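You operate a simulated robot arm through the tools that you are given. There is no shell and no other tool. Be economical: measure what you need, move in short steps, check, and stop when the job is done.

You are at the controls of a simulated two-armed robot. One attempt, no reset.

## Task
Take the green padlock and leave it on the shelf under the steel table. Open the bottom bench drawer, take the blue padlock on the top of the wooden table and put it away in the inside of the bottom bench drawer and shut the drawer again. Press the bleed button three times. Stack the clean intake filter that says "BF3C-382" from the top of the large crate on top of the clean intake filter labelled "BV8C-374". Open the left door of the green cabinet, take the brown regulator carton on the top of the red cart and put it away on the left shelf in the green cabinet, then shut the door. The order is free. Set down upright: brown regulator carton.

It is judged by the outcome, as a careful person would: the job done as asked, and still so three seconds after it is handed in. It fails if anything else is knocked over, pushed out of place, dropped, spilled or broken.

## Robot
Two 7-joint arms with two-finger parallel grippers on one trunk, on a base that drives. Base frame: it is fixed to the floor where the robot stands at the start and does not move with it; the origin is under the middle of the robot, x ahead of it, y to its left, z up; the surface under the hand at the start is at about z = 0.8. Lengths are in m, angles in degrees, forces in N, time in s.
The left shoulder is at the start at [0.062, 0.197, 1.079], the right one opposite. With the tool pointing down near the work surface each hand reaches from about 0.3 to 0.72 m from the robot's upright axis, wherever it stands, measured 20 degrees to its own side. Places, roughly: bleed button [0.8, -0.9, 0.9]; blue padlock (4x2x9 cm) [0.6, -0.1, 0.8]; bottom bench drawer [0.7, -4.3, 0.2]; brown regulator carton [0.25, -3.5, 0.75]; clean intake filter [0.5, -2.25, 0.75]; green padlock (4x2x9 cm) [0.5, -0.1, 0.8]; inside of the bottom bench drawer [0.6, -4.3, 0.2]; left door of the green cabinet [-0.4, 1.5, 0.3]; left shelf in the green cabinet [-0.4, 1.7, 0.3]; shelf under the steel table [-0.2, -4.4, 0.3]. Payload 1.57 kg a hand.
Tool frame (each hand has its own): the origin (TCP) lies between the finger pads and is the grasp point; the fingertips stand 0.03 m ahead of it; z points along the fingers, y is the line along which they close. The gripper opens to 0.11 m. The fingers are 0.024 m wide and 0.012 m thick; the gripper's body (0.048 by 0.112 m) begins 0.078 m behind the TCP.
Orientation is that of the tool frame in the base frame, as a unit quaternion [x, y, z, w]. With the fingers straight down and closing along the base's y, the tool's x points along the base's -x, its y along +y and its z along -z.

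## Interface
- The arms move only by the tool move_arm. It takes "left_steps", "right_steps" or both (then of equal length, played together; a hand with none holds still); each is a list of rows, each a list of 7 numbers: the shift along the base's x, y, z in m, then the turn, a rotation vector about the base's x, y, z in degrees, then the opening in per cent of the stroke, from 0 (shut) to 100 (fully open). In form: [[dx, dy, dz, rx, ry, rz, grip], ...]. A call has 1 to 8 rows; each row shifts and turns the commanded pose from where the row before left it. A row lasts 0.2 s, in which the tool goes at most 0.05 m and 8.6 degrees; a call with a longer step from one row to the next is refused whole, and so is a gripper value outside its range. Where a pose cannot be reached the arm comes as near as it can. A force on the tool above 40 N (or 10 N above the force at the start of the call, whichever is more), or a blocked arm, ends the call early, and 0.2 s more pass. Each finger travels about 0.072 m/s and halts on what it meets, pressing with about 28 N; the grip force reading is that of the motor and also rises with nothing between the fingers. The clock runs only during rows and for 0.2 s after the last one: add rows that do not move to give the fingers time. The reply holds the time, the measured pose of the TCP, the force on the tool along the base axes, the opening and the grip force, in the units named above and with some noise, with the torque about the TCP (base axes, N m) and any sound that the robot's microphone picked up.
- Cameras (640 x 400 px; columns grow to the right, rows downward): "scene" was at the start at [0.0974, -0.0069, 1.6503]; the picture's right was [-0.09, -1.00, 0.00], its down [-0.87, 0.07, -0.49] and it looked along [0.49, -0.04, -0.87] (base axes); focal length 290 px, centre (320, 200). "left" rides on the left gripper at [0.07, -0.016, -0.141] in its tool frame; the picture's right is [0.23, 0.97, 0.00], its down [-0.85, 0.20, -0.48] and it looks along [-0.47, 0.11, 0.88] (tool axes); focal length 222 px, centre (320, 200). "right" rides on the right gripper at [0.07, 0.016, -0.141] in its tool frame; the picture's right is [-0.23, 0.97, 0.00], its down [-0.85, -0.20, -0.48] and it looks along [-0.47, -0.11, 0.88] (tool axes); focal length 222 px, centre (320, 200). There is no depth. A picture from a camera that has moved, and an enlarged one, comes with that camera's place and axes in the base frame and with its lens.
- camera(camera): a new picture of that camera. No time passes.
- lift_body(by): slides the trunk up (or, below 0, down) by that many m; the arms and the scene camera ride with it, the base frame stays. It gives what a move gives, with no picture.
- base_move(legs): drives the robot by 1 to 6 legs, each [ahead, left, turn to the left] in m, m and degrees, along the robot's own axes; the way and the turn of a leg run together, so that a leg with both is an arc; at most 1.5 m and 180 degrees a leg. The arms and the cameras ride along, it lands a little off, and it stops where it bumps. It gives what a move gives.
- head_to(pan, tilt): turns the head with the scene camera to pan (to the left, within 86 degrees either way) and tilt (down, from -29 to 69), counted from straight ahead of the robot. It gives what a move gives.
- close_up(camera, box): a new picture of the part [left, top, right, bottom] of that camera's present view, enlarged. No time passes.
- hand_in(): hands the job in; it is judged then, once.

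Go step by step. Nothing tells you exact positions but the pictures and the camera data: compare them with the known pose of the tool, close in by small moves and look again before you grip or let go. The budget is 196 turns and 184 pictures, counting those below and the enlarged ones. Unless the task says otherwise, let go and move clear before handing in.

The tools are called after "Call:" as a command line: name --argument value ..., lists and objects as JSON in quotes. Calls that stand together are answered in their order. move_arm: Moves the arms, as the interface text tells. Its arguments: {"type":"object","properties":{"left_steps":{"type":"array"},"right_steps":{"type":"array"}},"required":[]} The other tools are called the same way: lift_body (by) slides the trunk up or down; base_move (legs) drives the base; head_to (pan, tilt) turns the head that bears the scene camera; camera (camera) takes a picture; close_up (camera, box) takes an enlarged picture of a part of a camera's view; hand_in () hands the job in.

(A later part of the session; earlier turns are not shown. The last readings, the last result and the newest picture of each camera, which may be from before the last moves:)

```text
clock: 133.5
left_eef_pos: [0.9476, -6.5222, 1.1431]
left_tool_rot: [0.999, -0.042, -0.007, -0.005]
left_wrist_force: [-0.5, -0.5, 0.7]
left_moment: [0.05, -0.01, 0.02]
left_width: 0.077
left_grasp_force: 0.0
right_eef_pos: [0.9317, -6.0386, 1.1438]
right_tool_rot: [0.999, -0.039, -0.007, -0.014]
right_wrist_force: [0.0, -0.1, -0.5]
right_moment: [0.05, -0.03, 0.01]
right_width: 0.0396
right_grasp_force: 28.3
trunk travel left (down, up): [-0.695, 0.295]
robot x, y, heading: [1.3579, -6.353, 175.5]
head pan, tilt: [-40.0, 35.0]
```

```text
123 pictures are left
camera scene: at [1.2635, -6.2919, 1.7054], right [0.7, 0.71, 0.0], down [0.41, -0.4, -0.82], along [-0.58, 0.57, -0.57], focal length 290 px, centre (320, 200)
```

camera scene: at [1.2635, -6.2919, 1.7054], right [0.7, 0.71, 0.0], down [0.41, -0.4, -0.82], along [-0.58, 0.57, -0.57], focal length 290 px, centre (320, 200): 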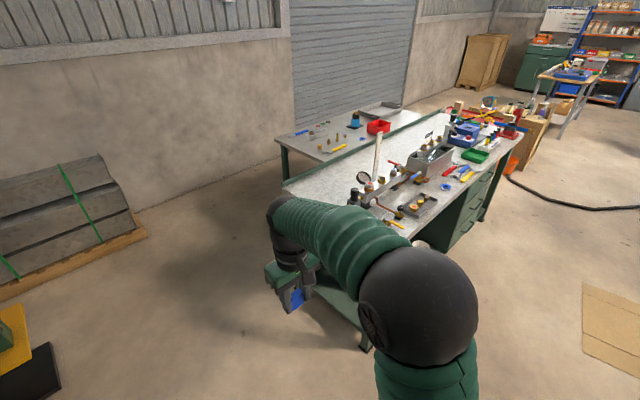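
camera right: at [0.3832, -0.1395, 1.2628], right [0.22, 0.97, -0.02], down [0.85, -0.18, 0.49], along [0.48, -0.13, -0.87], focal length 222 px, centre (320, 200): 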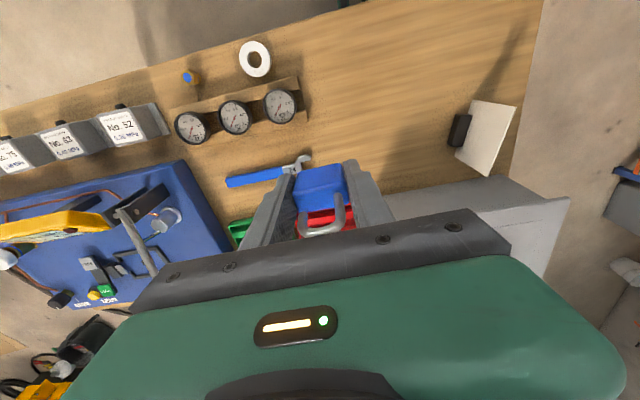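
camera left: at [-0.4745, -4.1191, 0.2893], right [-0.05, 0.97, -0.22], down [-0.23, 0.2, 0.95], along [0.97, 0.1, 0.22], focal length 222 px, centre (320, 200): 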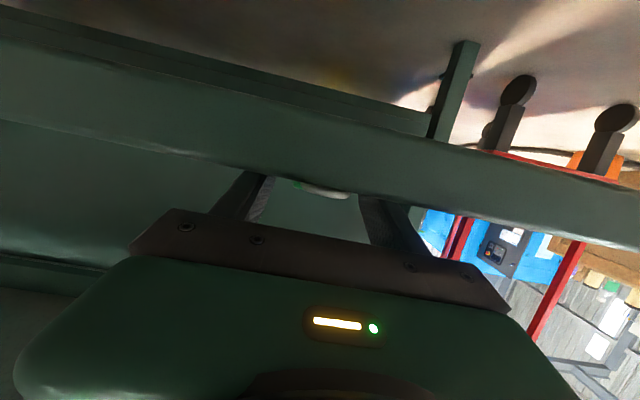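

I'll step back slightly and strafe right (+y) along the bench front to the drawers.

Call:
base_move --legs '[[-0.1, -0.1, 4.4], [0, -1.3, 0], [0, -0.6, 0]]'

Call:
head_to --pan -5 --tilt 55

Call:
camera --camera "scene"

```text
clock: 143.9
left_eef_pos: [1.0631, -4.5516, 1.1432]
left_tool_rot: [1.0, -0.004, -0.007, -0.004]
left_wrist_force: [0.0, 0.1, -0.2]
left_moment: [0.01, 0.02, -0.02]
left_width: 0.0772
left_grasp_force: 0.1
right_eef_pos: [1.0116, -4.0697, 1.1434]
right_tool_rot: [1.0, -0.002, -0.007, -0.013]
right_wrist_force: [-0.3, -0.7, -0.5]
right_moment: [0.01, 0.01, 0.0]
right_width: 0.039
right_grasp_force: 27.9
trunk travel left (down, up): [-0.695, 0.295]
robot x, y, heading: [1.4637, -4.3563, 179.8]
head pan, tilt: [-40.0, 35.0]
```

```text
clock: 145.0
left_eef_pos: [1.0646, -4.5491, 1.1429]
left_tool_rot: [1.0, -0.005, -0.008, -0.003]
left_wrist_force: [-0.1, 0.4, 0.6]
left_moment: [0.0, -0.03, 0.03]
left_width: 0.0771
left_grasp_force: 0.1
right_eef_pos: [1.012, -4.0686, 1.1437]
right_tool_rot: [1.0, -0.003, -0.007, -0.012]
right_wrist_force: [-0.6, -0.9, -0.5]
right_moment: [0.02, 0.0, -0.03]
right_width: 0.039
right_grasp_force: 27.8
trunk travel left (down, up): [-0.695, 0.295]
robot x, y, heading: [1.4607, -4.3544, 179.7]
head pan, tilt: [-5.0, 55.0]
```

```text
122 pictures are left
camera scene: at [1.3568, -4.3469, 1.6771], right [0.09, 1.0, 0.0], down [0.82, -0.07, -0.57], along [-0.57, 0.05, -0.82], focal length 290 px, centre (320, 200)
```

scene: 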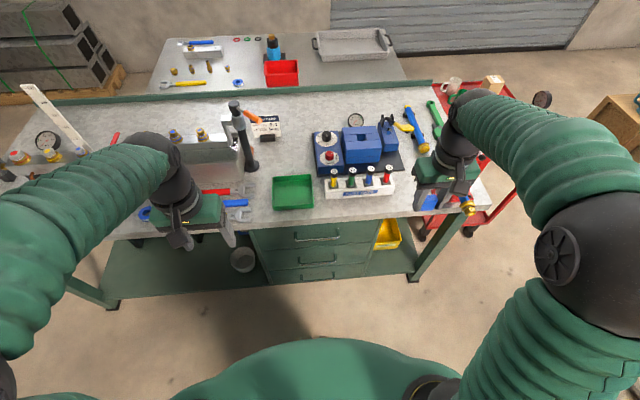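

Three drawers in the middle of the bench; the bottom handle is near (0.8, -4.30, 0.22). I'll zoom in on it.

Call:
close_up --camera "scene" --box '[220, 200, 420, 325]'

```text
3.20 times, centred on (320, 262) of scene
camera zoom: at [1.3568, -4.3469, 1.6771], right [0.09, 1.0, 0.0], down [0.82, -0.07, -0.57], along [-0.57, 0.05, -0.82], focal length 930 px, centre (320, 0)
```

zoom: 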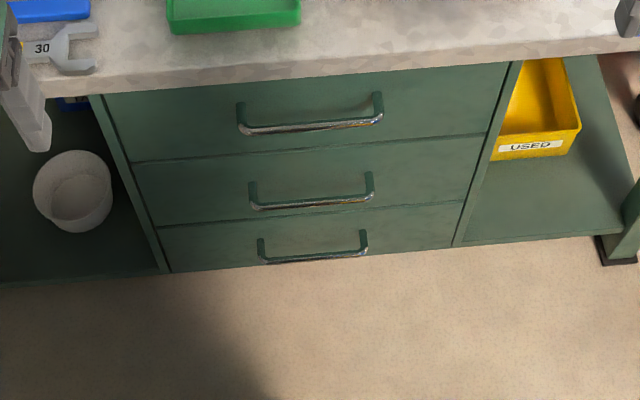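

Bow handles, standing off ~4 cm. I'll shift right so the left arm has room, and lower the trunk.

Call:
base_move --legs '[[0.0, -0.36, 0]]'

Call:
lift_body --by -0.4

Call:
lift_body --by -0.25

Call:
head_to --pan 25 --tilt 50

Call:
camera --camera "scene"

Call:
camera --camera "left"

```text
clock: 147.3
left_eef_pos: [1.0647, -4.1922, 1.1425]
left_tool_rot: [1.0, -0.004, -0.007, -0.005]
left_wrist_force: [-0.6, -0.3, 0.5]
left_moment: [0.0, 0.02, 0.0]
left_width: 0.077
left_grasp_force: 0.1
right_eef_pos: [1.0126, -3.7099, 1.144]
right_tool_rot: [1.0, -0.003, -0.007, -0.014]
right_wrist_force: [0.3, 0.4, -0.2]
right_moment: [0.02, -0.01, 0.02]
right_width: 0.0392
right_grasp_force: 27.8
trunk travel left (down, up): [-0.695, 0.295]
robot x, y, heading: [1.4669, -3.9918, 179.5]
head pan, tilt: [-5.0, 55.0]
```

```text
clock: 151.1
left_eef_pos: [1.0666, -4.1863, 0.7425]
left_tool_rot: [1.0, -0.005, -0.008, -0.003]
left_wrist_force: [-0.1, 0.2, -0.3]
left_moment: [-0.03, 0.02, -0.03]
left_width: 0.0772
left_grasp_force: 0.0
right_eef_pos: [1.0148, -3.7042, 0.7434]
right_tool_rot: [1.0, -0.003, -0.007, -0.011]
right_wrist_force: [-0.7, -0.1, -0.4]
right_moment: [0.02, -0.03, -0.01]
right_width: 0.0394
right_grasp_force: 27.7
trunk travel left (down, up): [-0.295, 0.695]
robot x, y, heading: [1.4641, -3.9874, 179.9]
head pan, tilt: [-5.0, 55.0]
```

```text
clock: 153.7
left_eef_pos: [1.0673, -4.186, 0.4942]
left_tool_rot: [1.0, -0.005, -0.008, -0.003]
left_wrist_force: [-0.2, 0.4, 0.0]
left_moment: [0.0, 0.0, -0.01]
left_width: 0.0769
left_grasp_force: 0.1
right_eef_pos: [1.0147, -3.7052, 0.4919]
right_tool_rot: [1.0, -0.004, -0.007, -0.011]
right_wrist_force: [-0.8, 0.9, -1.1]
right_moment: [-0.02, -0.03, 0.0]
right_width: 0.039
right_grasp_force: 28.1
trunk travel left (down, up): [-0.045, 0.945]
robot x, y, heading: [1.4637, -3.9892, 179.6]
head pan, tilt: [-5.0, 55.0]
```

```text
clock: 154.7
left_eef_pos: [1.0667, -4.186, 0.4936]
left_tool_rot: [1.0, -0.004, -0.009, -0.002]
left_wrist_force: [-0.5, 0.0, -0.2]
left_moment: [-0.01, 0.01, -0.01]
left_width: 0.0769
left_grasp_force: 0.1
right_eef_pos: [1.0154, -3.7047, 0.4932]
right_tool_rot: [1.0, -0.003, -0.007, -0.012]
right_wrist_force: [0.3, -0.4, -1.9]
right_moment: [0.0, 0.02, -0.01]
right_width: 0.0391
right_grasp_force: 28.3
trunk travel left (down, up): [-0.045, 0.945]
robot x, y, heading: [1.462, -3.9907, 179.5]
head pan, tilt: [25.0, 50.0]
```

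```text
120 pictures are left
camera scene: at [1.3609, -4.0229, 1.0336], right [-0.42, 0.91, 0.0], down [0.7, 0.32, -0.64], along [-0.58, -0.27, -0.77], focal length 290 px, centre (320, 200)
```

scene: 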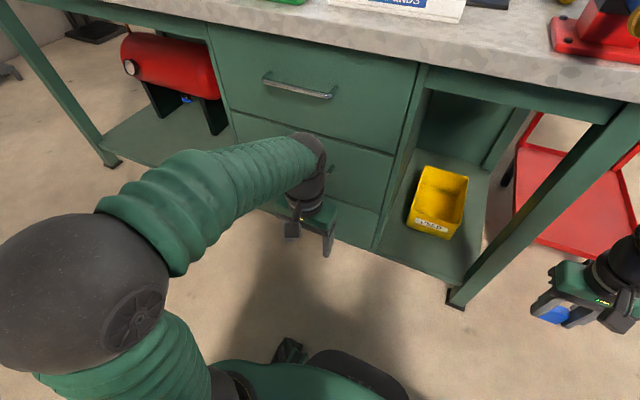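

```text
119 pictures are left
camera left: at [1.1382, -4.1712, 0.6333], right [0.22, -0.98, -0.01], down [-0.85, -0.2, 0.49], along [-0.48, -0.1, -0.87], focal length 222 px, centre (320, 200)
```

left: 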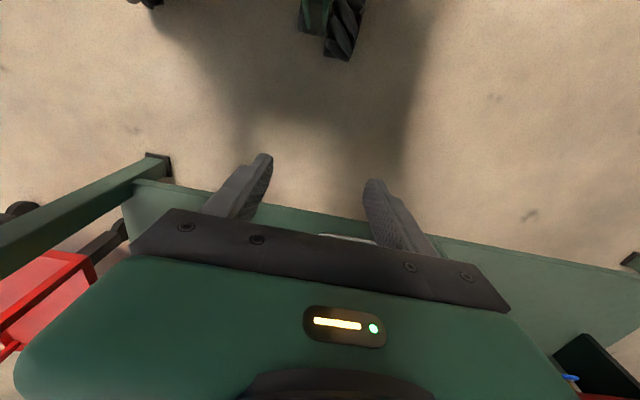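

Base front is at x≈1.22, so the drawer can open ~0.25 m. I now rotate the left gripper to close in the vertical plane (yaw first).

Call:
move_arm --left_steps '[[0, -0.01, 0, 0, 0, -8.4, 77], [0, -0.01, 0, 0, 0, -8.4, 77], [0, -0.01, 0, 0, 0, -8.4, 77], [0, -0.01, 0, 0, 0, -8.4, 77], [0, -0.01, 0, 0, 0, -8.4, 77], [0, -0.01, 0, 0, 0, -8.4, 77], [0, -0.01, 0, 0, 0, -8.4, 77], [0, -0.01, 0, 0, 0, -8.4, 77]]'

```text
clock: 156.4
left_eef_pos: [1.067, -4.2663, 0.4927]
left_tool_rot: [0.83, -0.558, -0.006, -0.008]
left_wrist_force: [-0.3, -0.7, 0.0]
left_moment: [-0.03, 0.0, 0.04]
left_width: 0.0846
left_grasp_force: 0.0
right_eef_pos: [1.0143, -3.7049, 0.4928]
right_tool_rot: [1.0, -0.003, -0.008, -0.011]
right_wrist_force: [-0.2, 0.8, -1.1]
right_moment: [-0.01, -0.03, 0.0]
right_width: 0.0393
right_grasp_force: 27.7
trunk travel left (down, up): [-0.045, 0.945]
robot x, y, heading: [1.4686, -3.9886, 179.9]
head pan, tilt: [25.0, 50.0]
```

Call:
move_arm --left_steps '[[0, -0.008, 0, 0, 0, -7.5, 77], [0, -0.008, 0, 0, 0, -7.5, 77], [0, -0.008, 0, 0, 0, -7.5, 77], [-0.01, 0, -0.02, 0, 8.4, 0, 77], [-0.01, 0, -0.02, 0, 8.4, 0, 77], [-0.01, 0, -0.02, 0, 8.4, 0, 77], [-0.01, 0, -0.02, 0, 8.4, 0, 77], [-0.01, 0, -0.02, 0, 8.4, 0, 77]]'

Call:
camera --camera "left"

Call:
camera --camera "scene"

```text
clock: 158.2
left_eef_pos: [1.0306, -4.2921, 0.4135]
left_tool_rot: [-0.679, 0.686, 0.189, -0.18]
left_wrist_force: [-0.9, -0.8, 0.3]
left_moment: [0.0, 0.0, 0.0]
left_width: 0.0846
left_grasp_force: 0.1
left hand out of reach, approached as far as the arm can: row 7, 8
right_eef_pos: [1.0159, -3.7051, 0.4936]
right_tool_rot: [1.0, -0.002, -0.008, -0.012]
right_wrist_force: [-0.1, 0.8, -1.5]
right_moment: [-0.01, 0.0, 0.0]
right_width: 0.0393
right_grasp_force: 28.2
trunk travel left (down, up): [-0.045, 0.945]
robot x, y, heading: [1.4628, -3.9908, 179.9]
head pan, tilt: [25.0, 50.0]
```

```text
118 pictures are left
camera left: at [1.1149, -4.362, 0.526], right [-0.84, -0.22, 0.49], down [0.08, 0.85, 0.52], along [-0.53, 0.48, -0.7], focal length 222 px, centre (320, 200)
```

left: 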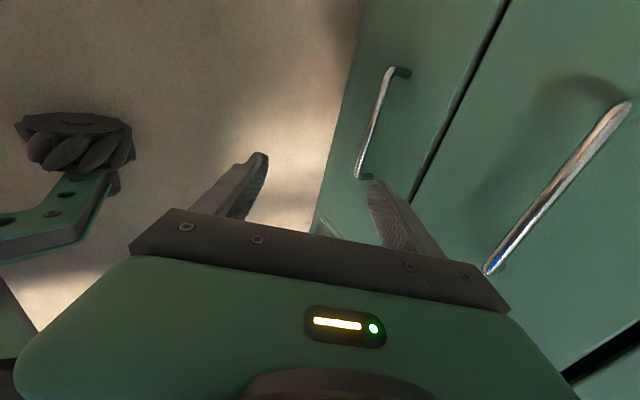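

```text
117 pictures are left
camera scene: at [1.3609, -4.0233, 1.0336], right [-0.42, 0.91, 0.0], down [0.7, 0.32, -0.64], along [-0.58, -0.27, -0.77], focal length 290 px, centre (320, 200)
```

scene: 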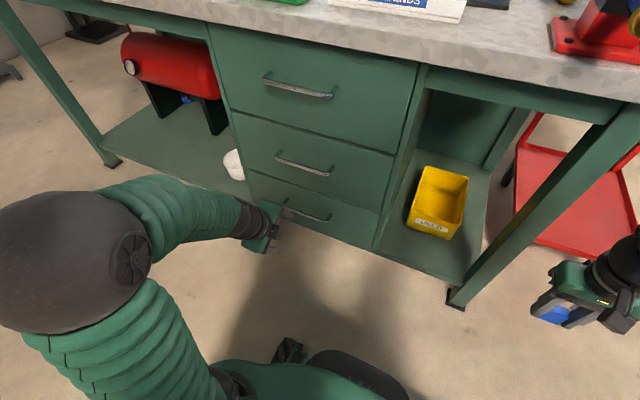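

The bottom handle triangulates to about (0.86, -4.31, 0.278). I pre-position the fingers along the approach axis with ~40° tilt.

Call:
move_arm --left_steps '[[-0.03, -0.006, -0.016, 0, 0, 0, 60], [-0.03, -0.006, -0.016, 0, 0, 0, 45], [-0.03, -0.006, -0.016, 0, 5, 0, 36], [-0.022, 0, -0.016, 0, 5, 0, 36], [0, 0, 0, 0, 0, 0, 36]]'

Call:
camera --camera "left"

Call:
close_up --camera "scene" --box '[220, 150, 380, 250]'

```text
clock: 159.4
left_eef_pos: [0.9196, -4.3091, 0.3488]
left_tool_rot: [-0.661, 0.667, 0.248, -0.24]
left_wrist_force: [0.1, 0.6, 0.6]
left_moment: [0.02, 0.03, -0.01]
left_width: 0.0397
left_grasp_force: 0.1
right_eef_pos: [1.015, -3.7054, 0.4942]
right_tool_rot: [1.0, -0.003, -0.007, -0.013]
right_wrist_force: [0.1, 0.0, -1.2]
right_moment: [-0.01, -0.01, -0.01]
right_width: 0.0394
right_grasp_force: 27.9
trunk travel left (down, up): [-0.045, 0.945]
robot x, y, heading: [1.4638, -3.9886, 179.7]
head pan, tilt: [25.0, 50.0]
```

```text
116 pictures are left
camera left: at [1.0217, -4.3803, 0.4452], right [-0.74, -0.22, 0.63], down [0.17, 0.85, 0.5], along [-0.65, 0.48, -0.6], focal length 222 px, centre (320, 200)
```

left: 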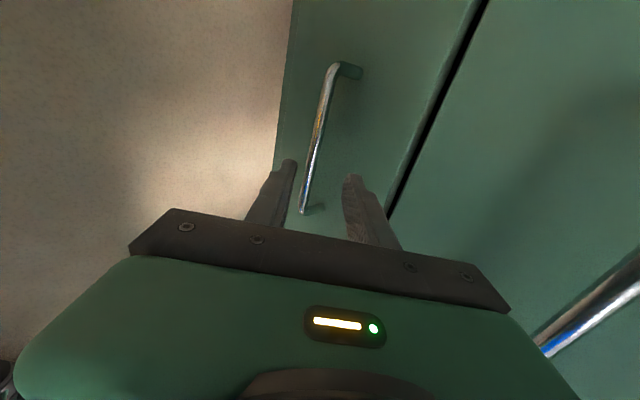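

```text
4.00 times, centred on (300, 200) of scene
camera zoom: at [1.3606, -4.0235, 1.0335], right [-0.42, 0.91, 0.0], down [0.7, 0.32, -0.64], along [-0.58, -0.27, -0.77], focal length 1162 px, centre (400, 200)
```

zoom: 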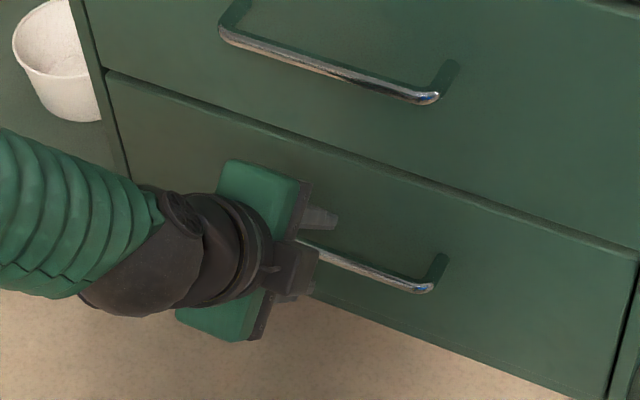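

Bar refined to (0.86, -4.31, 0.273). Advance onto it along the finger axis.

Call:
move_arm --left_steps '[[-0.018, 0, -0.023, 0, 0, 0, 36], [-0.018, 0, -0.023, 0, 0, 0, 36], [-0.015, 0, -0.02, 0, 0, 0, 36], [0, 0, 0, 0, 0, 0, 36]]'

Call:
camera --camera "left"

Call:
close_up --camera "scene" --box '[220, 150, 380, 250]'

```text
clock: 160.4
left_eef_pos: [0.8713, -4.3096, 0.2892]
left_tool_rot: [-0.66, 0.667, 0.246, -0.242]
left_wrist_force: [25.2, 3.9, 24.6]
left_moment: [-0.21, 0.95, 0.06]
left_width: 0.0365
left_grasp_force: 0.1
right_eef_pos: [1.0168, -3.7041, 0.4934]
right_tool_rot: [1.0, -0.002, -0.008, -0.011]
right_wrist_force: [0.6, 0.2, -1.3]
right_moment: [-0.01, -0.02, 0.03]
right_width: 0.0392
right_grasp_force: 27.7
trunk travel left (down, up): [-0.045, 0.945]
robot x, y, heading: [1.4686, -3.9938, 179.9]
head pan, tilt: [25.0, 50.0]
stopped in row 4 (left hand): the force on the tool passed its limit at 43 N (the readings are from after the stop); the commanded pose is now the measured one
```

```text
114 pictures are left
camera left: at [0.974, -4.3811, 0.3844], right [-0.74, -0.22, 0.63], down [0.17, 0.85, 0.5], along [-0.65, 0.48, -0.6], focal length 222 px, centre (320, 200)
```

left: 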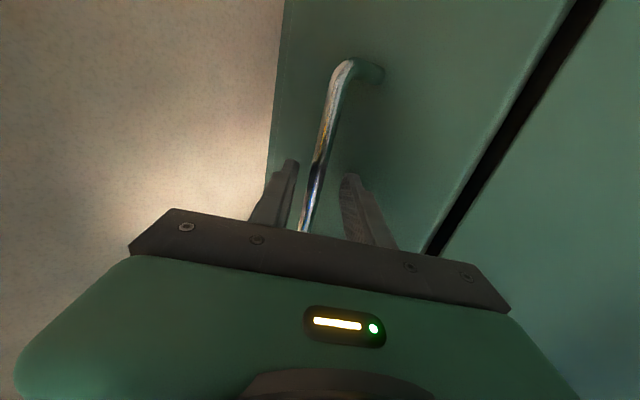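

```text
4.00 times, centred on (300, 200) of scene
camera zoom: at [1.3656, -4.0209, 1.0345], right [-0.42, 0.91, 0.0], down [0.69, 0.32, -0.65], along [-0.58, -0.27, -0.76], focal length 1162 px, centre (400, 200)
```

zoom: 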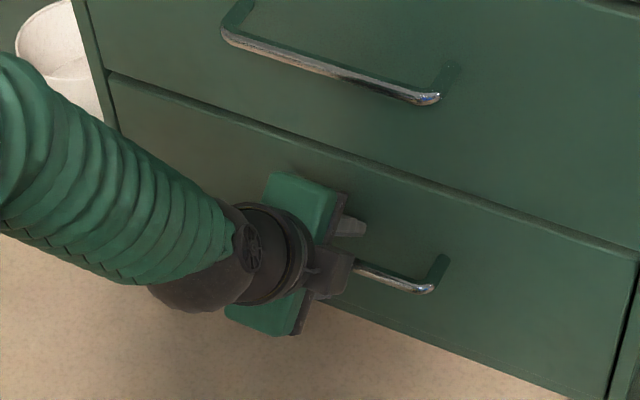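

The back fingertip touched the drawer face; the bar is between the fingers. I ease off slightly and close.

Call:
move_arm --left_steps '[[0.004, 0, 0.002, 0, 0, 0, 30], [0, 0, 0, 0, 0, 0, 10], [0, 0, 0, 0, 0, 0, 0], [0, 0, 0, 0, 0, 0, 0]]'

Call:
camera --camera "left"

```text
clock: 161.4
left_eef_pos: [0.8735, -4.3107, 0.2864]
left_tool_rot: [-0.661, 0.667, 0.247, -0.241]
left_wrist_force: [-2.7, 0.0, -1.8]
left_moment: [-0.38, 0.03, 0.39]
left_width: 0.0117
left_grasp_force: 29.8
right_eef_pos: [1.0154, -3.7055, 0.4931]
right_tool_rot: [1.0, -0.002, -0.008, -0.012]
right_wrist_force: [-0.6, 0.6, -0.5]
right_moment: [-0.04, -0.01, 0.01]
right_width: 0.0392
right_grasp_force: 27.8
trunk travel left (down, up): [-0.045, 0.945]
robot x, y, heading: [1.463, -3.9863, 180.0]
head pan, tilt: [25.0, 50.0]
```

```text
112 pictures are left
camera left: at [0.9768, -4.382, 0.3828], right [-0.75, -0.22, 0.63], down [0.17, 0.85, 0.5], along [-0.65, 0.48, -0.6], focal length 222 px, centre (320, 200)
```

left: 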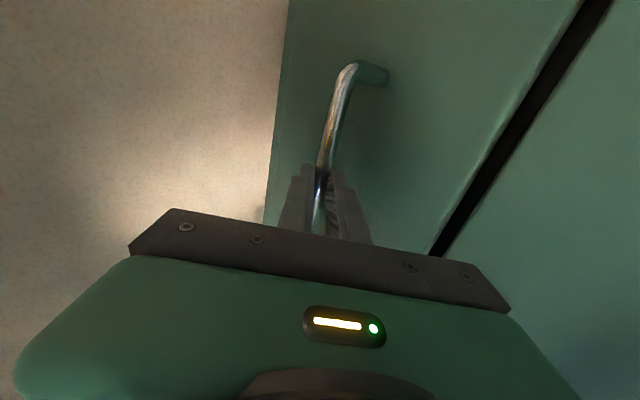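

Gripped on the bar (11.7 mm). Pull the drawer toward me in small steps.

Call:
move_arm --left_steps '[[0.015, 0, 0, 0, 0, 0, 0], [0.02, 0, 0, 0, 0, 0, 0], [0.02, 0, 0, 0, 0, 0, 0], [0.02, 0, 0, 0, 0, 0, 0], [0.02, 0, 0, 0, 0, 0, 0]]'

Call:
camera --camera "scene"

```text
clock: 162.6
left_eef_pos: [0.9696, -4.3099, 0.2859]
left_tool_rot: [-0.661, 0.668, 0.247, -0.239]
left_wrist_force: [1.6, 5.3, -1.2]
left_moment: [0.24, 0.0, -0.11]
left_width: 0.0119
left_grasp_force: 29.8
right_eef_pos: [1.0157, -3.7066, 0.494]
right_tool_rot: [1.0, -0.002, -0.008, -0.013]
right_wrist_force: [-0.2, -0.5, -2.3]
right_moment: [-0.03, 0.02, 0.0]
right_width: 0.0394
right_grasp_force: 28.0
trunk travel left (down, up): [-0.045, 0.945]
robot x, y, heading: [1.4611, -3.9923, 179.6]
head pan, tilt: [25.0, 50.0]
```

```text
111 pictures are left
camera scene: at [1.361, -4.0231, 1.0335], right [-0.42, 0.91, 0.0], down [0.7, 0.32, -0.64], along [-0.58, -0.27, -0.77], focal length 290 px, centre (320, 200)
```

scene: 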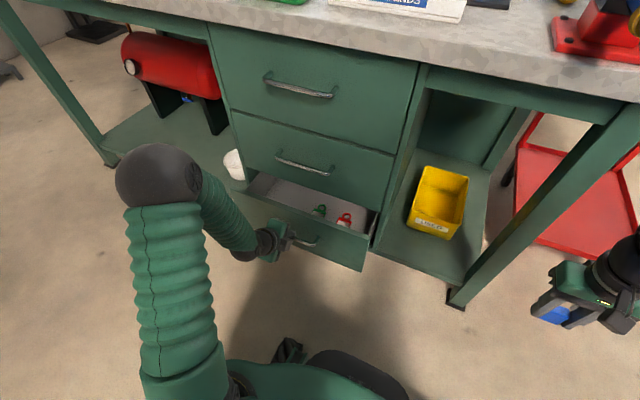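

It slides freely; the drawer already holds two small padlocks. Pull further.

Call:
move_arm --left_steps '[[0.02, 0, 0, 0, 0, 0, 0], [0.025, 0, 0, 0, 0, 0, 0], [0.025, 0, 0, 0, 0, 0, 0], [0.025, 0, 0, 0, 0, 0, 0], [0.025, 0, 0, 0, 0, 0, 0]]'

Call:
camera --camera "scene"

```text
clock: 163.8
left_eef_pos: [1.0658, -4.328, 0.2816]
left_tool_rot: [-0.66, 0.666, 0.248, -0.244]
left_wrist_force: [-8.7, 15.3, 22.0]
left_moment: [0.04, 1.61, 0.49]
left_width: 0.0119
left_grasp_force: 29.3
left hand out of reach, approached as far as the arm can: row 4, 5
right_eef_pos: [1.0161, -3.7041, 0.4942]
right_tool_rot: [1.0, -0.003, -0.009, -0.01]
right_wrist_force: [0.1, 1.4, 0.0]
right_moment: [-0.01, -0.02, 0.01]
right_width: 0.0392
right_grasp_force: 28.4
trunk travel left (down, up): [-0.045, 0.945]
robot x, y, heading: [1.4638, -3.9903, 179.9]
head pan, tilt: [25.0, 50.0]
```

```text
110 pictures are left
camera scene: at [1.3639, -4.0197, 1.0346], right [-0.42, 0.91, 0.0], down [0.69, 0.32, -0.64], along [-0.58, -0.27, -0.76], focal length 290 px, centre (320, 200)
```

scene: 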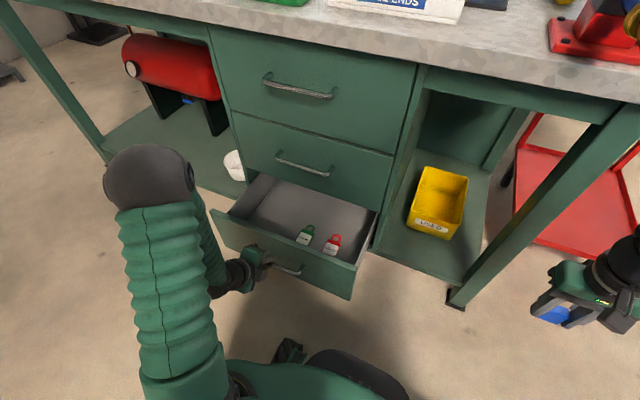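

The drawer is open ~19 cm with free room on its left side. I release the handle and withdraw the left hand upward.

Call:
move_arm --left_steps '[[0, 0, 0, 0, 0, 0, 20], [0, 0, 0, 0, 0, 0, 36], [0, 0, 0, 0, 0, 0, 36]]'

Call:
move_arm --left_steps '[[0.01, 0, 0.014, 0, 0, 0, 36], [0.012, 0, 0.018, 0, 0, 0, 36], [0.012, 0, 0.025, 0, 0, 0, 36], [0.0, 0, 0.04, 0, -4, 0, 36], [0, 0, 0.04, 0, -8, 0, 36], [0, 0, 0.04, 0, -8, 0, 36], [0, 0, 0.04, 0, -8, 0, 36], [0, 0, 0.03, 0, -8, 0, 36]]'

Call:
camera --camera "scene"

```text
clock: 164.6
left_eef_pos: [1.0678, -4.3288, 0.2766]
left_tool_rot: [-0.661, 0.668, 0.247, -0.238]
left_wrist_force: [2.6, -2.9, 0.3]
left_moment: [-0.04, -0.06, 0.15]
left_width: 0.0381
left_grasp_force: 0.0
right_eef_pos: [1.0159, -3.7051, 0.4946]
right_tool_rot: [1.0, -0.001, -0.008, -0.012]
right_wrist_force: [0.8, 0.8, -1.4]
right_moment: [-0.01, 0.0, -0.01]
right_width: 0.0391
right_grasp_force: 27.8
trunk travel left (down, up): [-0.045, 0.945]
robot x, y, heading: [1.464, -3.9878, 179.7]
head pan, tilt: [25.0, 50.0]
```

```text
clock: 166.4
left_eef_pos: [1.0744, -4.3535, 0.5006]
left_tool_rot: [-0.706, 0.707, 0.029, -0.023]
left_wrist_force: [0.1, 0.4, -0.7]
left_moment: [0.0, -0.02, 0.0]
left_width: 0.0398
left_grasp_force: 0.1
left hand out of reach, approached as far as the arm can: row 1, 2, 3, 7
right_eef_pos: [1.0145, -3.705, 0.4935]
right_tool_rot: [1.0, -0.002, -0.009, -0.011]
right_wrist_force: [-0.7, -0.5, -1.4]
right_moment: [-0.02, -0.02, 0.01]
right_width: 0.0393
right_grasp_force: 28.5
trunk travel left (down, up): [-0.045, 0.945]
robot x, y, heading: [1.4629, -3.9885, 179.9]
head pan, tilt: [25.0, 50.0]
```

```text
109 pictures are left
camera scene: at [1.3613, -4.0216, 1.0336], right [-0.42, 0.91, 0.0], down [0.7, 0.32, -0.64], along [-0.58, -0.27, -0.77], focal length 290 px, centre (320, 200)
```

scene: 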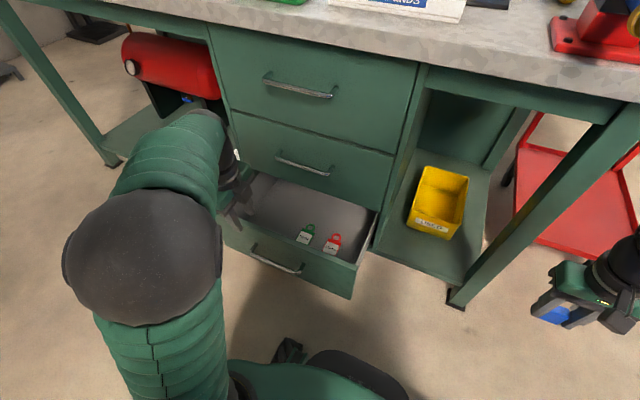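

Drawer stays open. Strafe left 0.5 so the right hand can place the blue padlock.

Call:
base_move --legs '[[0, 0.5, 0]]'

Call:
head_to --pan -12 --tilt 60

Call:
camera --camera "scene"

Call:
camera --camera "right"

```text
clock: 169.4
left_eef_pos: [1.0681, -4.8545, 0.4998]
left_tool_rot: [-0.702, 0.711, 0.031, -0.023]
left_wrist_force: [-0.1, 0.3, -0.9]
left_moment: [0.03, -0.02, 0.01]
left_width: 0.0394
left_grasp_force: 0.1
right_eef_pos: [1.0145, -4.205, 0.4935]
right_tool_rot: [1.0, -0.006, -0.008, -0.012]
right_wrist_force: [0.2, 0.5, -0.7]
right_moment: [-0.01, 0.02, 0.03]
right_width: 0.0392
right_grasp_force: 27.7
trunk travel left (down, up): [-0.045, 0.945]
robot x, y, heading: [1.467, -4.4933, 179.2]
head pan, tilt: [25.0, 50.0]
```

```text
clock: 170.4
left_eef_pos: [1.068, -4.8522, 0.4995]
left_tool_rot: [-0.702, 0.711, 0.031, -0.021]
left_wrist_force: [0.9, -0.8, -0.6]
left_moment: [-0.03, 0.03, 0.03]
left_width: 0.0398
left_grasp_force: 0.1
right_eef_pos: [1.0146, -4.2041, 0.494]
right_tool_rot: [1.0, -0.006, -0.008, -0.011]
right_wrist_force: [1.4, 0.0, -0.7]
right_moment: [0.0, 0.02, 0.01]
right_width: 0.0393
right_grasp_force: 27.9
trunk travel left (down, up): [-0.045, 0.945]
robot x, y, heading: [1.4625, -4.4906, 179.4]
head pan, tilt: [-12.0, 60.0]
```

```text
108 pictures are left
camera scene: at [1.3631, -4.4786, 1.021], right [0.22, 0.98, 0.0], down [0.85, -0.19, -0.5], along [-0.49, 0.11, -0.87], focal length 290 px, centre (320, 200)
```

scene: 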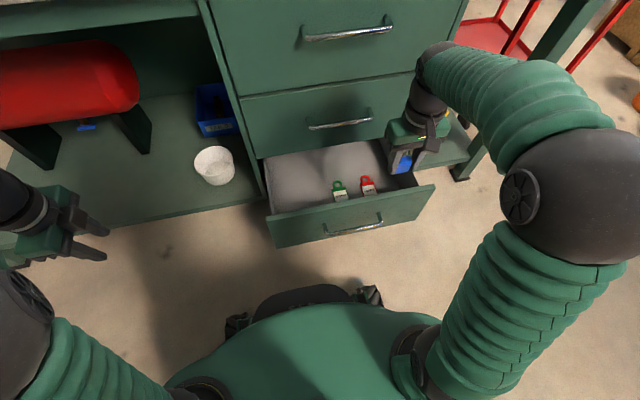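

```text
107 pictures are left
camera right: at [1.0872, -4.2258, 0.6346], right [-0.24, -0.97, -0.02], down [-0.85, 0.2, 0.5], along [-0.48, 0.13, -0.87], focal length 222 px, centre (320, 200)
```

right: 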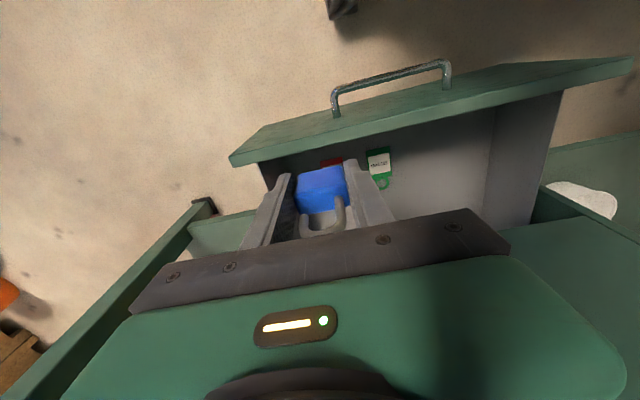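

The drawer padlocks lie flat near y≈-4.30/-4.2, floor z≈0.226. Free space is around (0.935, -4.41). Move the blue padlock over it.

Call:
move_arm --right_steps '[[-0.01, -0.045, 0, 0, 0, 0, 0], [-0.015, -0.045, 0, 0, 0, 0, 0], [-0.02, -0.045, 0, 0, 0, 0, 0], [-0.02, -0.045, 0, 0, 0, 0, 0], [-0.014, -0.026, -0.03, 0, 0, 0, 0], [0, 0, -0.04, 0, 0, 0, 0], [0, 0, -0.04, 0, 0, 0, 0], [0, 0, -0.03, 0, 0, 0, 0]]'

Call:
camera --camera "scene"

Call:
camera --camera "right"

```text
clock: 172.2
left_eef_pos: [1.0686, -4.8539, 0.5001]
left_tool_rot: [-0.702, 0.712, 0.031, -0.022]
left_wrist_force: [0.5, -0.2, 0.5]
left_moment: [0.02, 0.01, 0.01]
left_width: 0.0397
left_grasp_force: 0.1
right_eef_pos: [0.9357, -4.4105, 0.353]
right_tool_rot: [1.0, -0.005, -0.008, -0.012]
right_wrist_force: [0.0, 0.1, -0.5]
right_moment: [0.02, 0.02, -0.02]
right_width: 0.0391
right_grasp_force: 28.0
trunk travel left (down, up): [-0.045, 0.945]
robot x, y, heading: [1.4593, -4.4908, 179.5]
head pan, tilt: [-12.0, 60.0]
```

```text
106 pictures are left
camera scene: at [1.3626, -4.4795, 1.021], right [0.22, 0.98, 0.0], down [0.85, -0.19, -0.5], along [-0.49, 0.11, -0.87], focal length 290 px, centre (320, 200)
```

scene: 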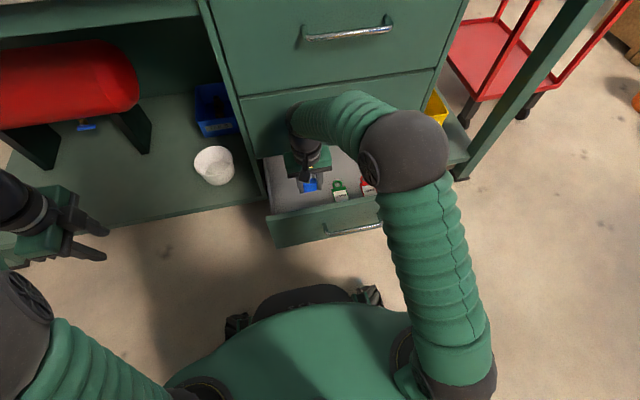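

```text
105 pictures are left
camera right: at [1.0075, -4.4313, 0.4942], right [-0.24, -0.97, -0.02], down [-0.84, 0.2, 0.5], along [-0.48, 0.14, -0.87], focal length 222 px, centre (320, 200)
```

right: 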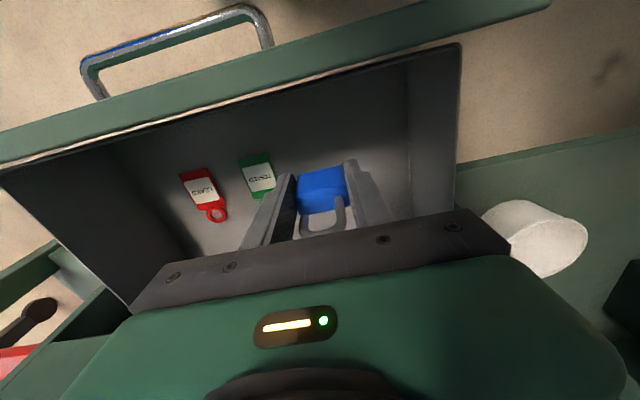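

Clear spot beside the tags. Lower to the drawer floor.

Call:
move_arm --right_steps '[[0, -0.005, -0.03, 0, 0, 0, 0], [0, 0, -0.03, 0, 0, 0, 0], [0, 0, -0.015, 0, 0, 0, 0], [0, 0, -0.006, 0, 0, 0, 0], [0, 0, -0.005, 0, 0, 0, 0]]'

Call:
camera --camera "right"

```text
clock: 173.4
left_eef_pos: [1.0696, -4.854, 0.499]
left_tool_rot: [-0.702, 0.711, 0.031, -0.022]
left_wrist_force: [-0.5, 0.3, 0.2]
left_moment: [0.0, 0.01, 0.0]
left_width: 0.0398
left_grasp_force: 0.0
right_eef_pos: [0.9372, -4.4145, 0.2674]
right_tool_rot: [1.0, -0.005, -0.008, -0.012]
right_wrist_force: [-0.3, -0.9, -0.5]
right_moment: [-0.04, 0.01, 0.0]
right_width: 0.0393
right_grasp_force: 27.3
trunk travel left (down, up): [-0.045, 0.945]
robot x, y, heading: [1.4593, -4.4913, 179.4]
head pan, tilt: [-12.0, 60.0]
```

```text
104 pictures are left
camera right: at [1.0093, -4.4362, 0.4083], right [-0.24, -0.97, -0.02], down [-0.85, 0.2, 0.5], along [-0.48, 0.14, -0.87], focal length 222 px, centre (320, 200)
```

right: 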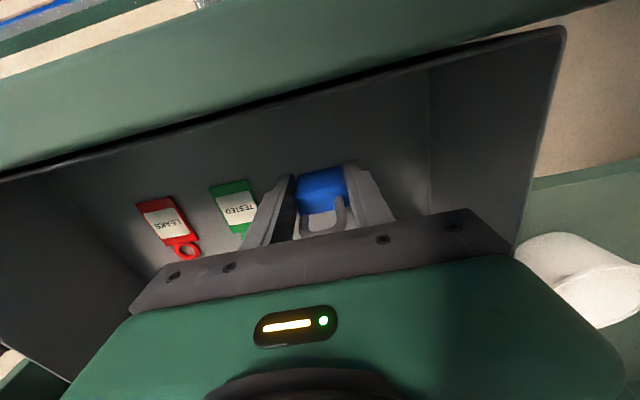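

Not yet touching; continue down in fine steps.

Call:
move_arm --right_steps '[[0, 0, -0.006, 0, 0, 0, 0], [0, 0, -0.006, 0, 0, 0, 0], [0, 0, -0.006, 0, 0, 0, 0], [0, 0, -0.006, 0, 0, 0, 0], [0, 0, -0.006, 0, 0, 0, 0]]'

Call:
camera --camera "right"

```text
clock: 174.6
left_eef_pos: [1.0688, -4.8539, 0.499]
left_tool_rot: [-0.702, 0.711, 0.031, -0.022]
left_wrist_force: [-1.2, 0.3, 0.7]
left_moment: [0.0, 0.0, 0.0]
left_width: 0.0394
left_grasp_force: 0.0
right_eef_pos: [0.9356, -4.4145, 0.2361]
right_tool_rot: [1.0, -0.005, -0.008, -0.012]
right_wrist_force: [0.5, -0.1, -0.3]
right_moment: [0.01, 0.0, 0.01]
right_width: 0.0391
right_grasp_force: 28.3
trunk travel left (down, up): [-0.045, 0.945]
robot x, y, heading: [1.4611, -4.4935, 179.4]
head pan, tilt: [-12.0, 60.0]
```

```text
103 pictures are left
camera right: at [1.0086, -4.4366, 0.3782], right [-0.24, -0.97, -0.02], down [-0.85, 0.2, 0.5], along [-0.48, 0.14, -0.87], focal length 222 px, centre (320, 200)
```

right: 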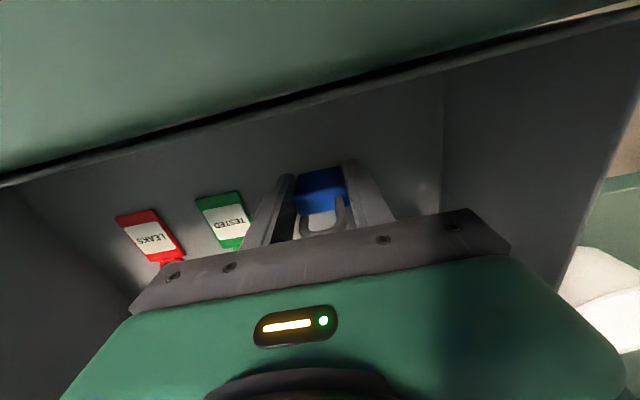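

Call:
close_up --camera "right" --box '[200, 120, 440, 270]'

Call:
close_up --camera "scene" --box '[240, 120, 400, 260]'

```text
2.67 times, centred on (320, 195) of right
camera zoom: at [1.0086, -4.4366, 0.3782], right [-0.24, -0.97, -0.02], down [-0.85, 0.2, 0.5], along [-0.48, 0.14, -0.87], focal length 592 px, centre (320, 213)
```

zoom: 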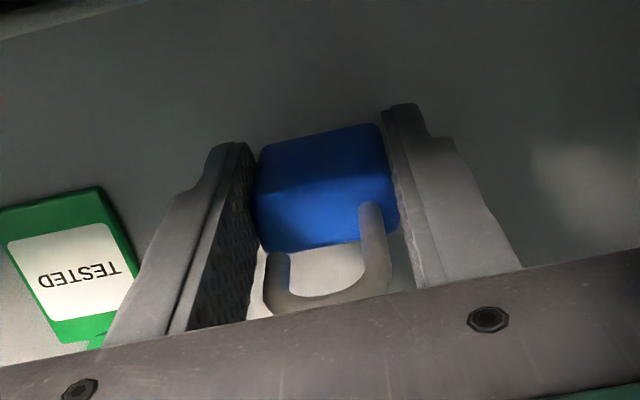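

```text
2.86 times, centred on (320, 190) of scene
camera zoom: at [1.3626, -4.4795, 1.021], right [0.22, 0.98, 0.0], down [0.85, -0.19, -0.5], along [-0.49, 0.11, -0.87], focal length 830 px, centre (320, 229)
```

zoom: 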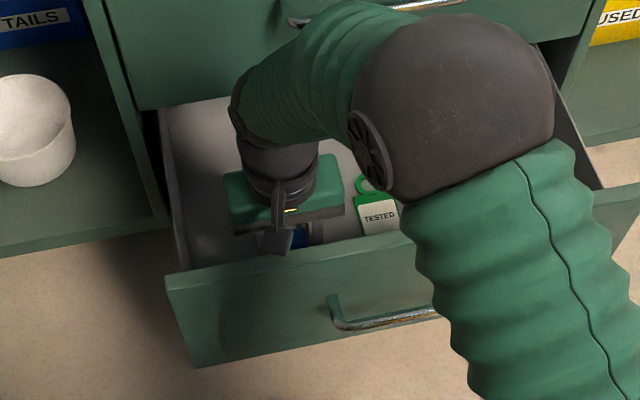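

The camera on the hand sits right above the drawer's front panel (top z≈0.355), so going lower this way would bump it. I lift a little and yaw the hand 90° so the camera is over the drawer's interior instead.

Call:
move_arm --right_steps '[[0, 0, 0.04, 0, 0, 0, 0], [-0.003, 0, 0.03, 0, 0, 8, 0], [0, 0, 0, 0, 0, 8.4, 0], [0, 0, 0, 0, 0, 8.4, 0], [0, 0, 0, 0, 0, 8.4, 0], [0, 0, 0, 0, 0, 8.4, 0], [0, 0, 0, 0, 0, 8.4, 0], [0, 0, 0, 0, 0, 8.4, 0]]'

Call:
move_arm --right_steps '[[0, 0, 0, 0, 0, 8.4, 0], [0, 0, 0, 0, 0, 8.4, 0], [0, 0, 0, 0, 0, 8.4, 0], [0, 0, 0, 0, 0, 6, 0]]'

Call:
camera --camera "right"

Call:
camera --camera "scene"

```text
clock: 176.4
left_eef_pos: [1.0689, -4.8537, 0.4988]
left_tool_rot: [-0.702, 0.711, 0.031, -0.023]
left_wrist_force: [0.4, 0.2, 0.7]
left_moment: [0.04, 0.01, -0.01]
left_width: 0.0395
left_grasp_force: 0.2
right_eef_pos: [0.9328, -4.4154, 0.3074]
right_tool_rot: [0.875, 0.484, -0.012, -0.006]
right_wrist_force: [-0.5, -0.2, -0.7]
right_moment: [0.0, 0.04, -0.01]
right_width: 0.0393
right_grasp_force: 28.4
trunk travel left (down, up): [-0.045, 0.945]
robot x, y, heading: [1.463, -4.492, 179.4]
head pan, tilt: [-12.0, 60.0]
```

```text
clock: 177.4
left_eef_pos: [1.069, -4.8533, 0.4995]
left_tool_rot: [-0.702, 0.711, 0.031, -0.022]
left_wrist_force: [-0.4, -0.3, 0.0]
left_moment: [-0.02, 0.01, -0.03]
left_width: 0.0397
left_grasp_force: 0.0
right_eef_pos: [0.9331, -4.4153, 0.3074]
right_tool_rot: [0.713, 0.701, -0.013, -0.003]
right_wrist_force: [0.6, -0.1, -1.2]
right_moment: [0.01, -0.03, 0.0]
right_width: 0.0391
right_grasp_force: 27.9
trunk travel left (down, up): [-0.045, 0.945]
robot x, y, heading: [1.4629, -4.4929, 179.5]
head pan, tilt: [-12.0, 60.0]
```

```text
100 pictures are left
camera right: at [0.9543, -4.3449, 0.4483], right [0.97, -0.24, -0.02], down [-0.2, -0.84, 0.5], along [-0.14, -0.48, -0.87], focal length 222 px, centre (320, 200)
```

right: 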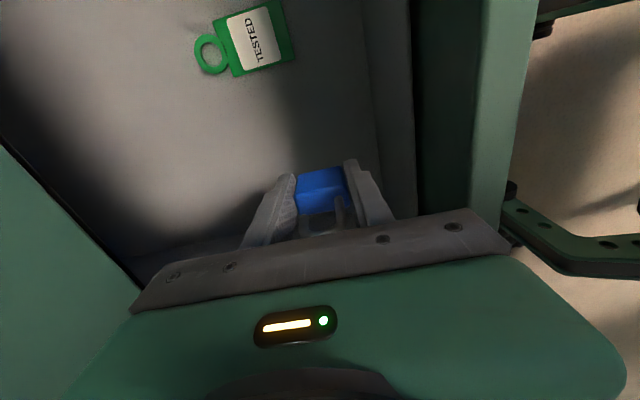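

```text
99 pictures are left
camera scene: at [1.3626, -4.4793, 1.021], right [0.22, 0.98, 0.0], down [0.85, -0.19, -0.5], along [-0.49, 0.11, -0.87], focal length 290 px, centre (320, 200)
```

scene: 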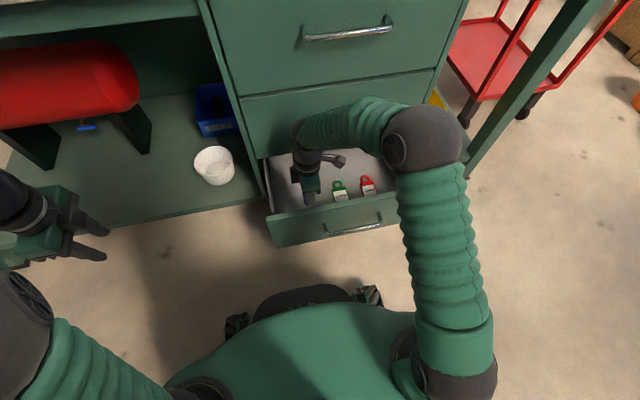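

Call:
move_arm --right_steps '[[-0.02, -0.01, 0, 0, 0, 0, 0], [0, 0, -0.03, 0, 0, 0, 0], [0, 0, -0.025, 0, 0, 0, 0], [0, 0, -0.02, 0, 0, 0, 0], [0, 0, -0.006, 0, 0, 0, 0], [0, 0, -0.006, 0, 0, 0, 0]]'

Call:
camera --camera "right"

```text
clock: 178.8
left_eef_pos: [1.0692, -4.8537, 0.4992]
left_tool_rot: [-0.702, 0.711, 0.031, -0.022]
left_wrist_force: [-0.5, -0.4, 0.3]
left_moment: [-0.01, -0.02, 0.0]
left_width: 0.0395
left_grasp_force: 0.1
right_eef_pos: [0.9138, -4.4247, 0.2199]
right_tool_rot: [0.713, 0.701, -0.014, -0.002]
right_wrist_force: [-0.7, -0.1, -0.3]
right_moment: [0.02, -0.03, 0.0]
right_width: 0.0389
right_grasp_force: 28.3
trunk travel left (down, up): [-0.045, 0.945]
robot x, y, heading: [1.4595, -4.4888, 179.2]
head pan, tilt: [-12.0, 60.0]
```

```text
98 pictures are left
camera right: at [0.9339, -4.355, 0.361], right [0.97, -0.24, -0.02], down [-0.2, -0.84, 0.5], along [-0.14, -0.48, -0.87], focal length 222 px, centre (320, 200)
```

right: 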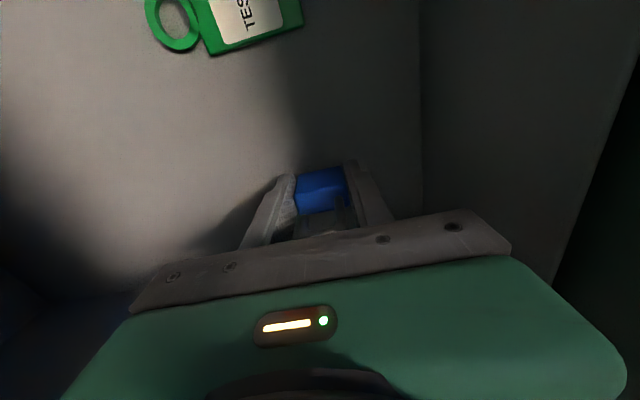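

Call:
move_arm --right_steps '[[0, 0, -0.006, 0, 0, 0, 0], [0, 0, -0.006, 0, 0, 0, 0], [0, 0, -0.006, 0, 0, 0, 0], [0, 0, -0.006, 0, 0, 0, 0]]'

Call:
close_up --camera "right" --box '[200, 100, 440, 250]'

```text
clock: 179.5
left_eef_pos: [1.07, -4.8535, 0.5021]
left_tool_rot: [-0.702, 0.711, 0.032, -0.023]
left_wrist_force: [0.3, -0.6, 0.6]
left_moment: [0.0, -0.01, -0.01]
left_width: 0.0398
left_grasp_force: 0.0
right_eef_pos: [0.9074, -4.4261, 0.2135]
right_tool_rot: [0.714, 0.7, -0.022, -0.008]
right_wrist_force: [0.4, 2.9, 22.7]
right_moment: [0.08, -0.42, 0.04]
right_width: 0.0395
right_grasp_force: 27.7
trunk travel left (down, up): [-0.045, 0.945]
robot x, y, heading: [1.4603, -4.4928, 179.4]
head pan, tilt: [-12.0, 60.0]
stopped in row 3 (right hand): the force on the tool passed its limit at 46 N (the readings are from after the stop); the commanded pose is now the measured one
```

```text
2.67 times, centred on (320, 175) of right
camera zoom: at [0.9313, -4.3551, 0.3538], right [0.97, -0.25, -0.03], down [-0.2, -0.84, 0.5], along [-0.15, -0.48, -0.86], focal length 592 px, centre (320, 267)
```

zoom: 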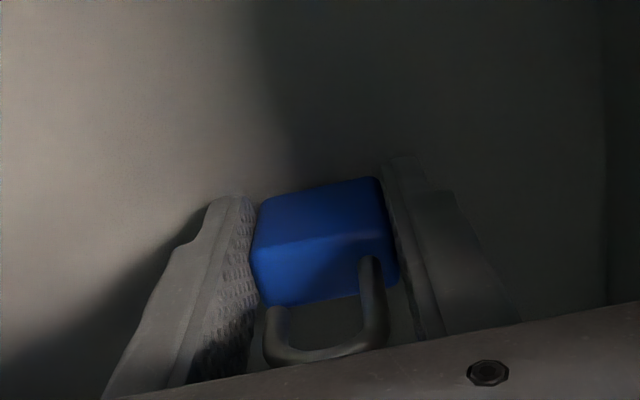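

Contact with the drawer floor. Release: small relief, then open.

Call:
move_arm --right_steps '[[0, 0, 0.002, 0, 0, 0, 0], [0, 0, 0, 0, 0, 0, 40], [0, 0, 0, 0, 0, 0, 52], [0, 0, 0, 0, 0, 0, 52]]'

Call:
camera --camera "right"

```text
clock: 180.5
left_eef_pos: [1.0686, -4.8533, 0.5]
left_tool_rot: [-0.702, 0.712, 0.031, -0.021]
left_wrist_force: [-0.7, -0.3, 0.3]
left_moment: [0.01, 0.0, 0.0]
left_width: 0.0394
left_grasp_force: 0.1
right_eef_pos: [0.9103, -4.4263, 0.2111]
right_tool_rot: [0.713, 0.701, -0.018, -0.005]
right_wrist_force: [0.7, -0.1, 0.0]
right_moment: [0.01, -0.02, 0.0]
right_width: 0.0572
right_grasp_force: 0.1
trunk travel left (down, up): [-0.045, 0.945]
robot x, y, heading: [1.4616, -4.4948, 179.3]
head pan, tilt: [-12.0, 60.0]
```

```text
96 pictures are left
camera right: at [0.9324, -4.3552, 0.3521], right [0.97, -0.25, -0.03], down [-0.2, -0.84, 0.5], along [-0.15, -0.48, -0.87], focal length 222 px, centre (320, 200)
```

right: 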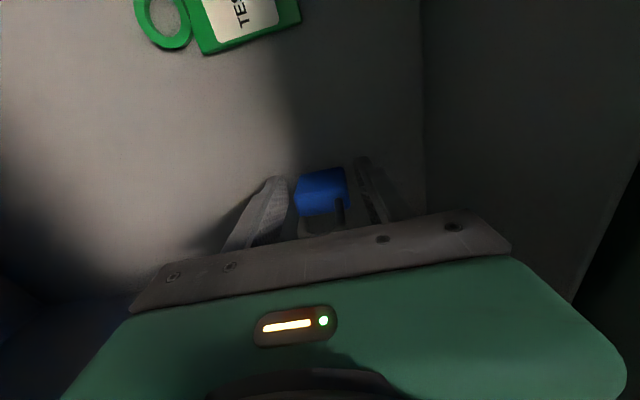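

Padlock stands released. Lift the hand straight up.

Call:
move_arm --right_steps '[[0, 0, 0.03, 0, 0, 0, 52], [0, 0, 0.04, 0, 0, 0, 52], [0, 0, 0.04, 0, 0, 0, 52], [0.02, 0, 0.04, 0, 0, 0, 52], [0.03, 0, 0.04, 0, 0, 0, 52], [0.03, 0, 0.03, 0, 0, 0, 52], [0.04, 0.02, 0.02, 0, 0, 0, 52], [0.03, 0.03, 0.02, 0, 0, 0, 52]]'

Call:
camera --camera "scene"

```text
clock: 182.3
left_eef_pos: [1.0695, -4.8537, 0.4996]
left_tool_rot: [-0.702, 0.711, 0.031, -0.023]
left_wrist_force: [0.1, 0.4, -0.8]
left_moment: [0.03, -0.03, -0.01]
left_width: 0.0396
left_grasp_force: 0.1
right_eef_pos: [1.0596, -4.3755, 0.475]
right_tool_rot: [0.714, 0.7, -0.019, -0.005]
right_wrist_force: [-0.5, 0.3, 0.5]
right_moment: [0.02, 0.02, -0.02]
right_width: 0.0573
right_grasp_force: 0.0
trunk travel left (down, up): [-0.045, 0.945]
robot x, y, heading: [1.4623, -4.4918, 179.6]
head pan, tilt: [-12.0, 60.0]
```

```text
95 pictures are left
camera scene: at [1.3634, -4.4788, 1.021], right [0.22, 0.98, 0.0], down [0.85, -0.19, -0.5], along [-0.49, 0.11, -0.87], focal length 290 px, centre (320, 200)
```

scene: 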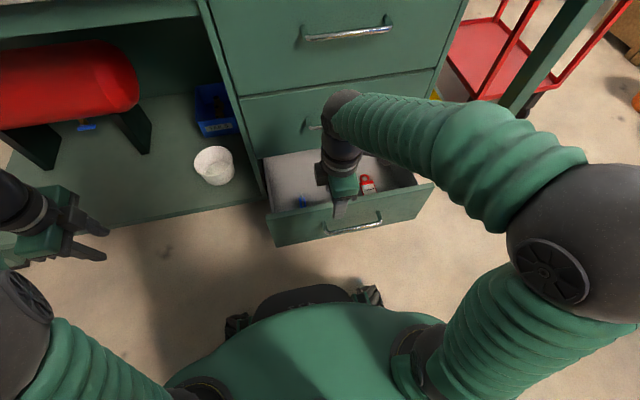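

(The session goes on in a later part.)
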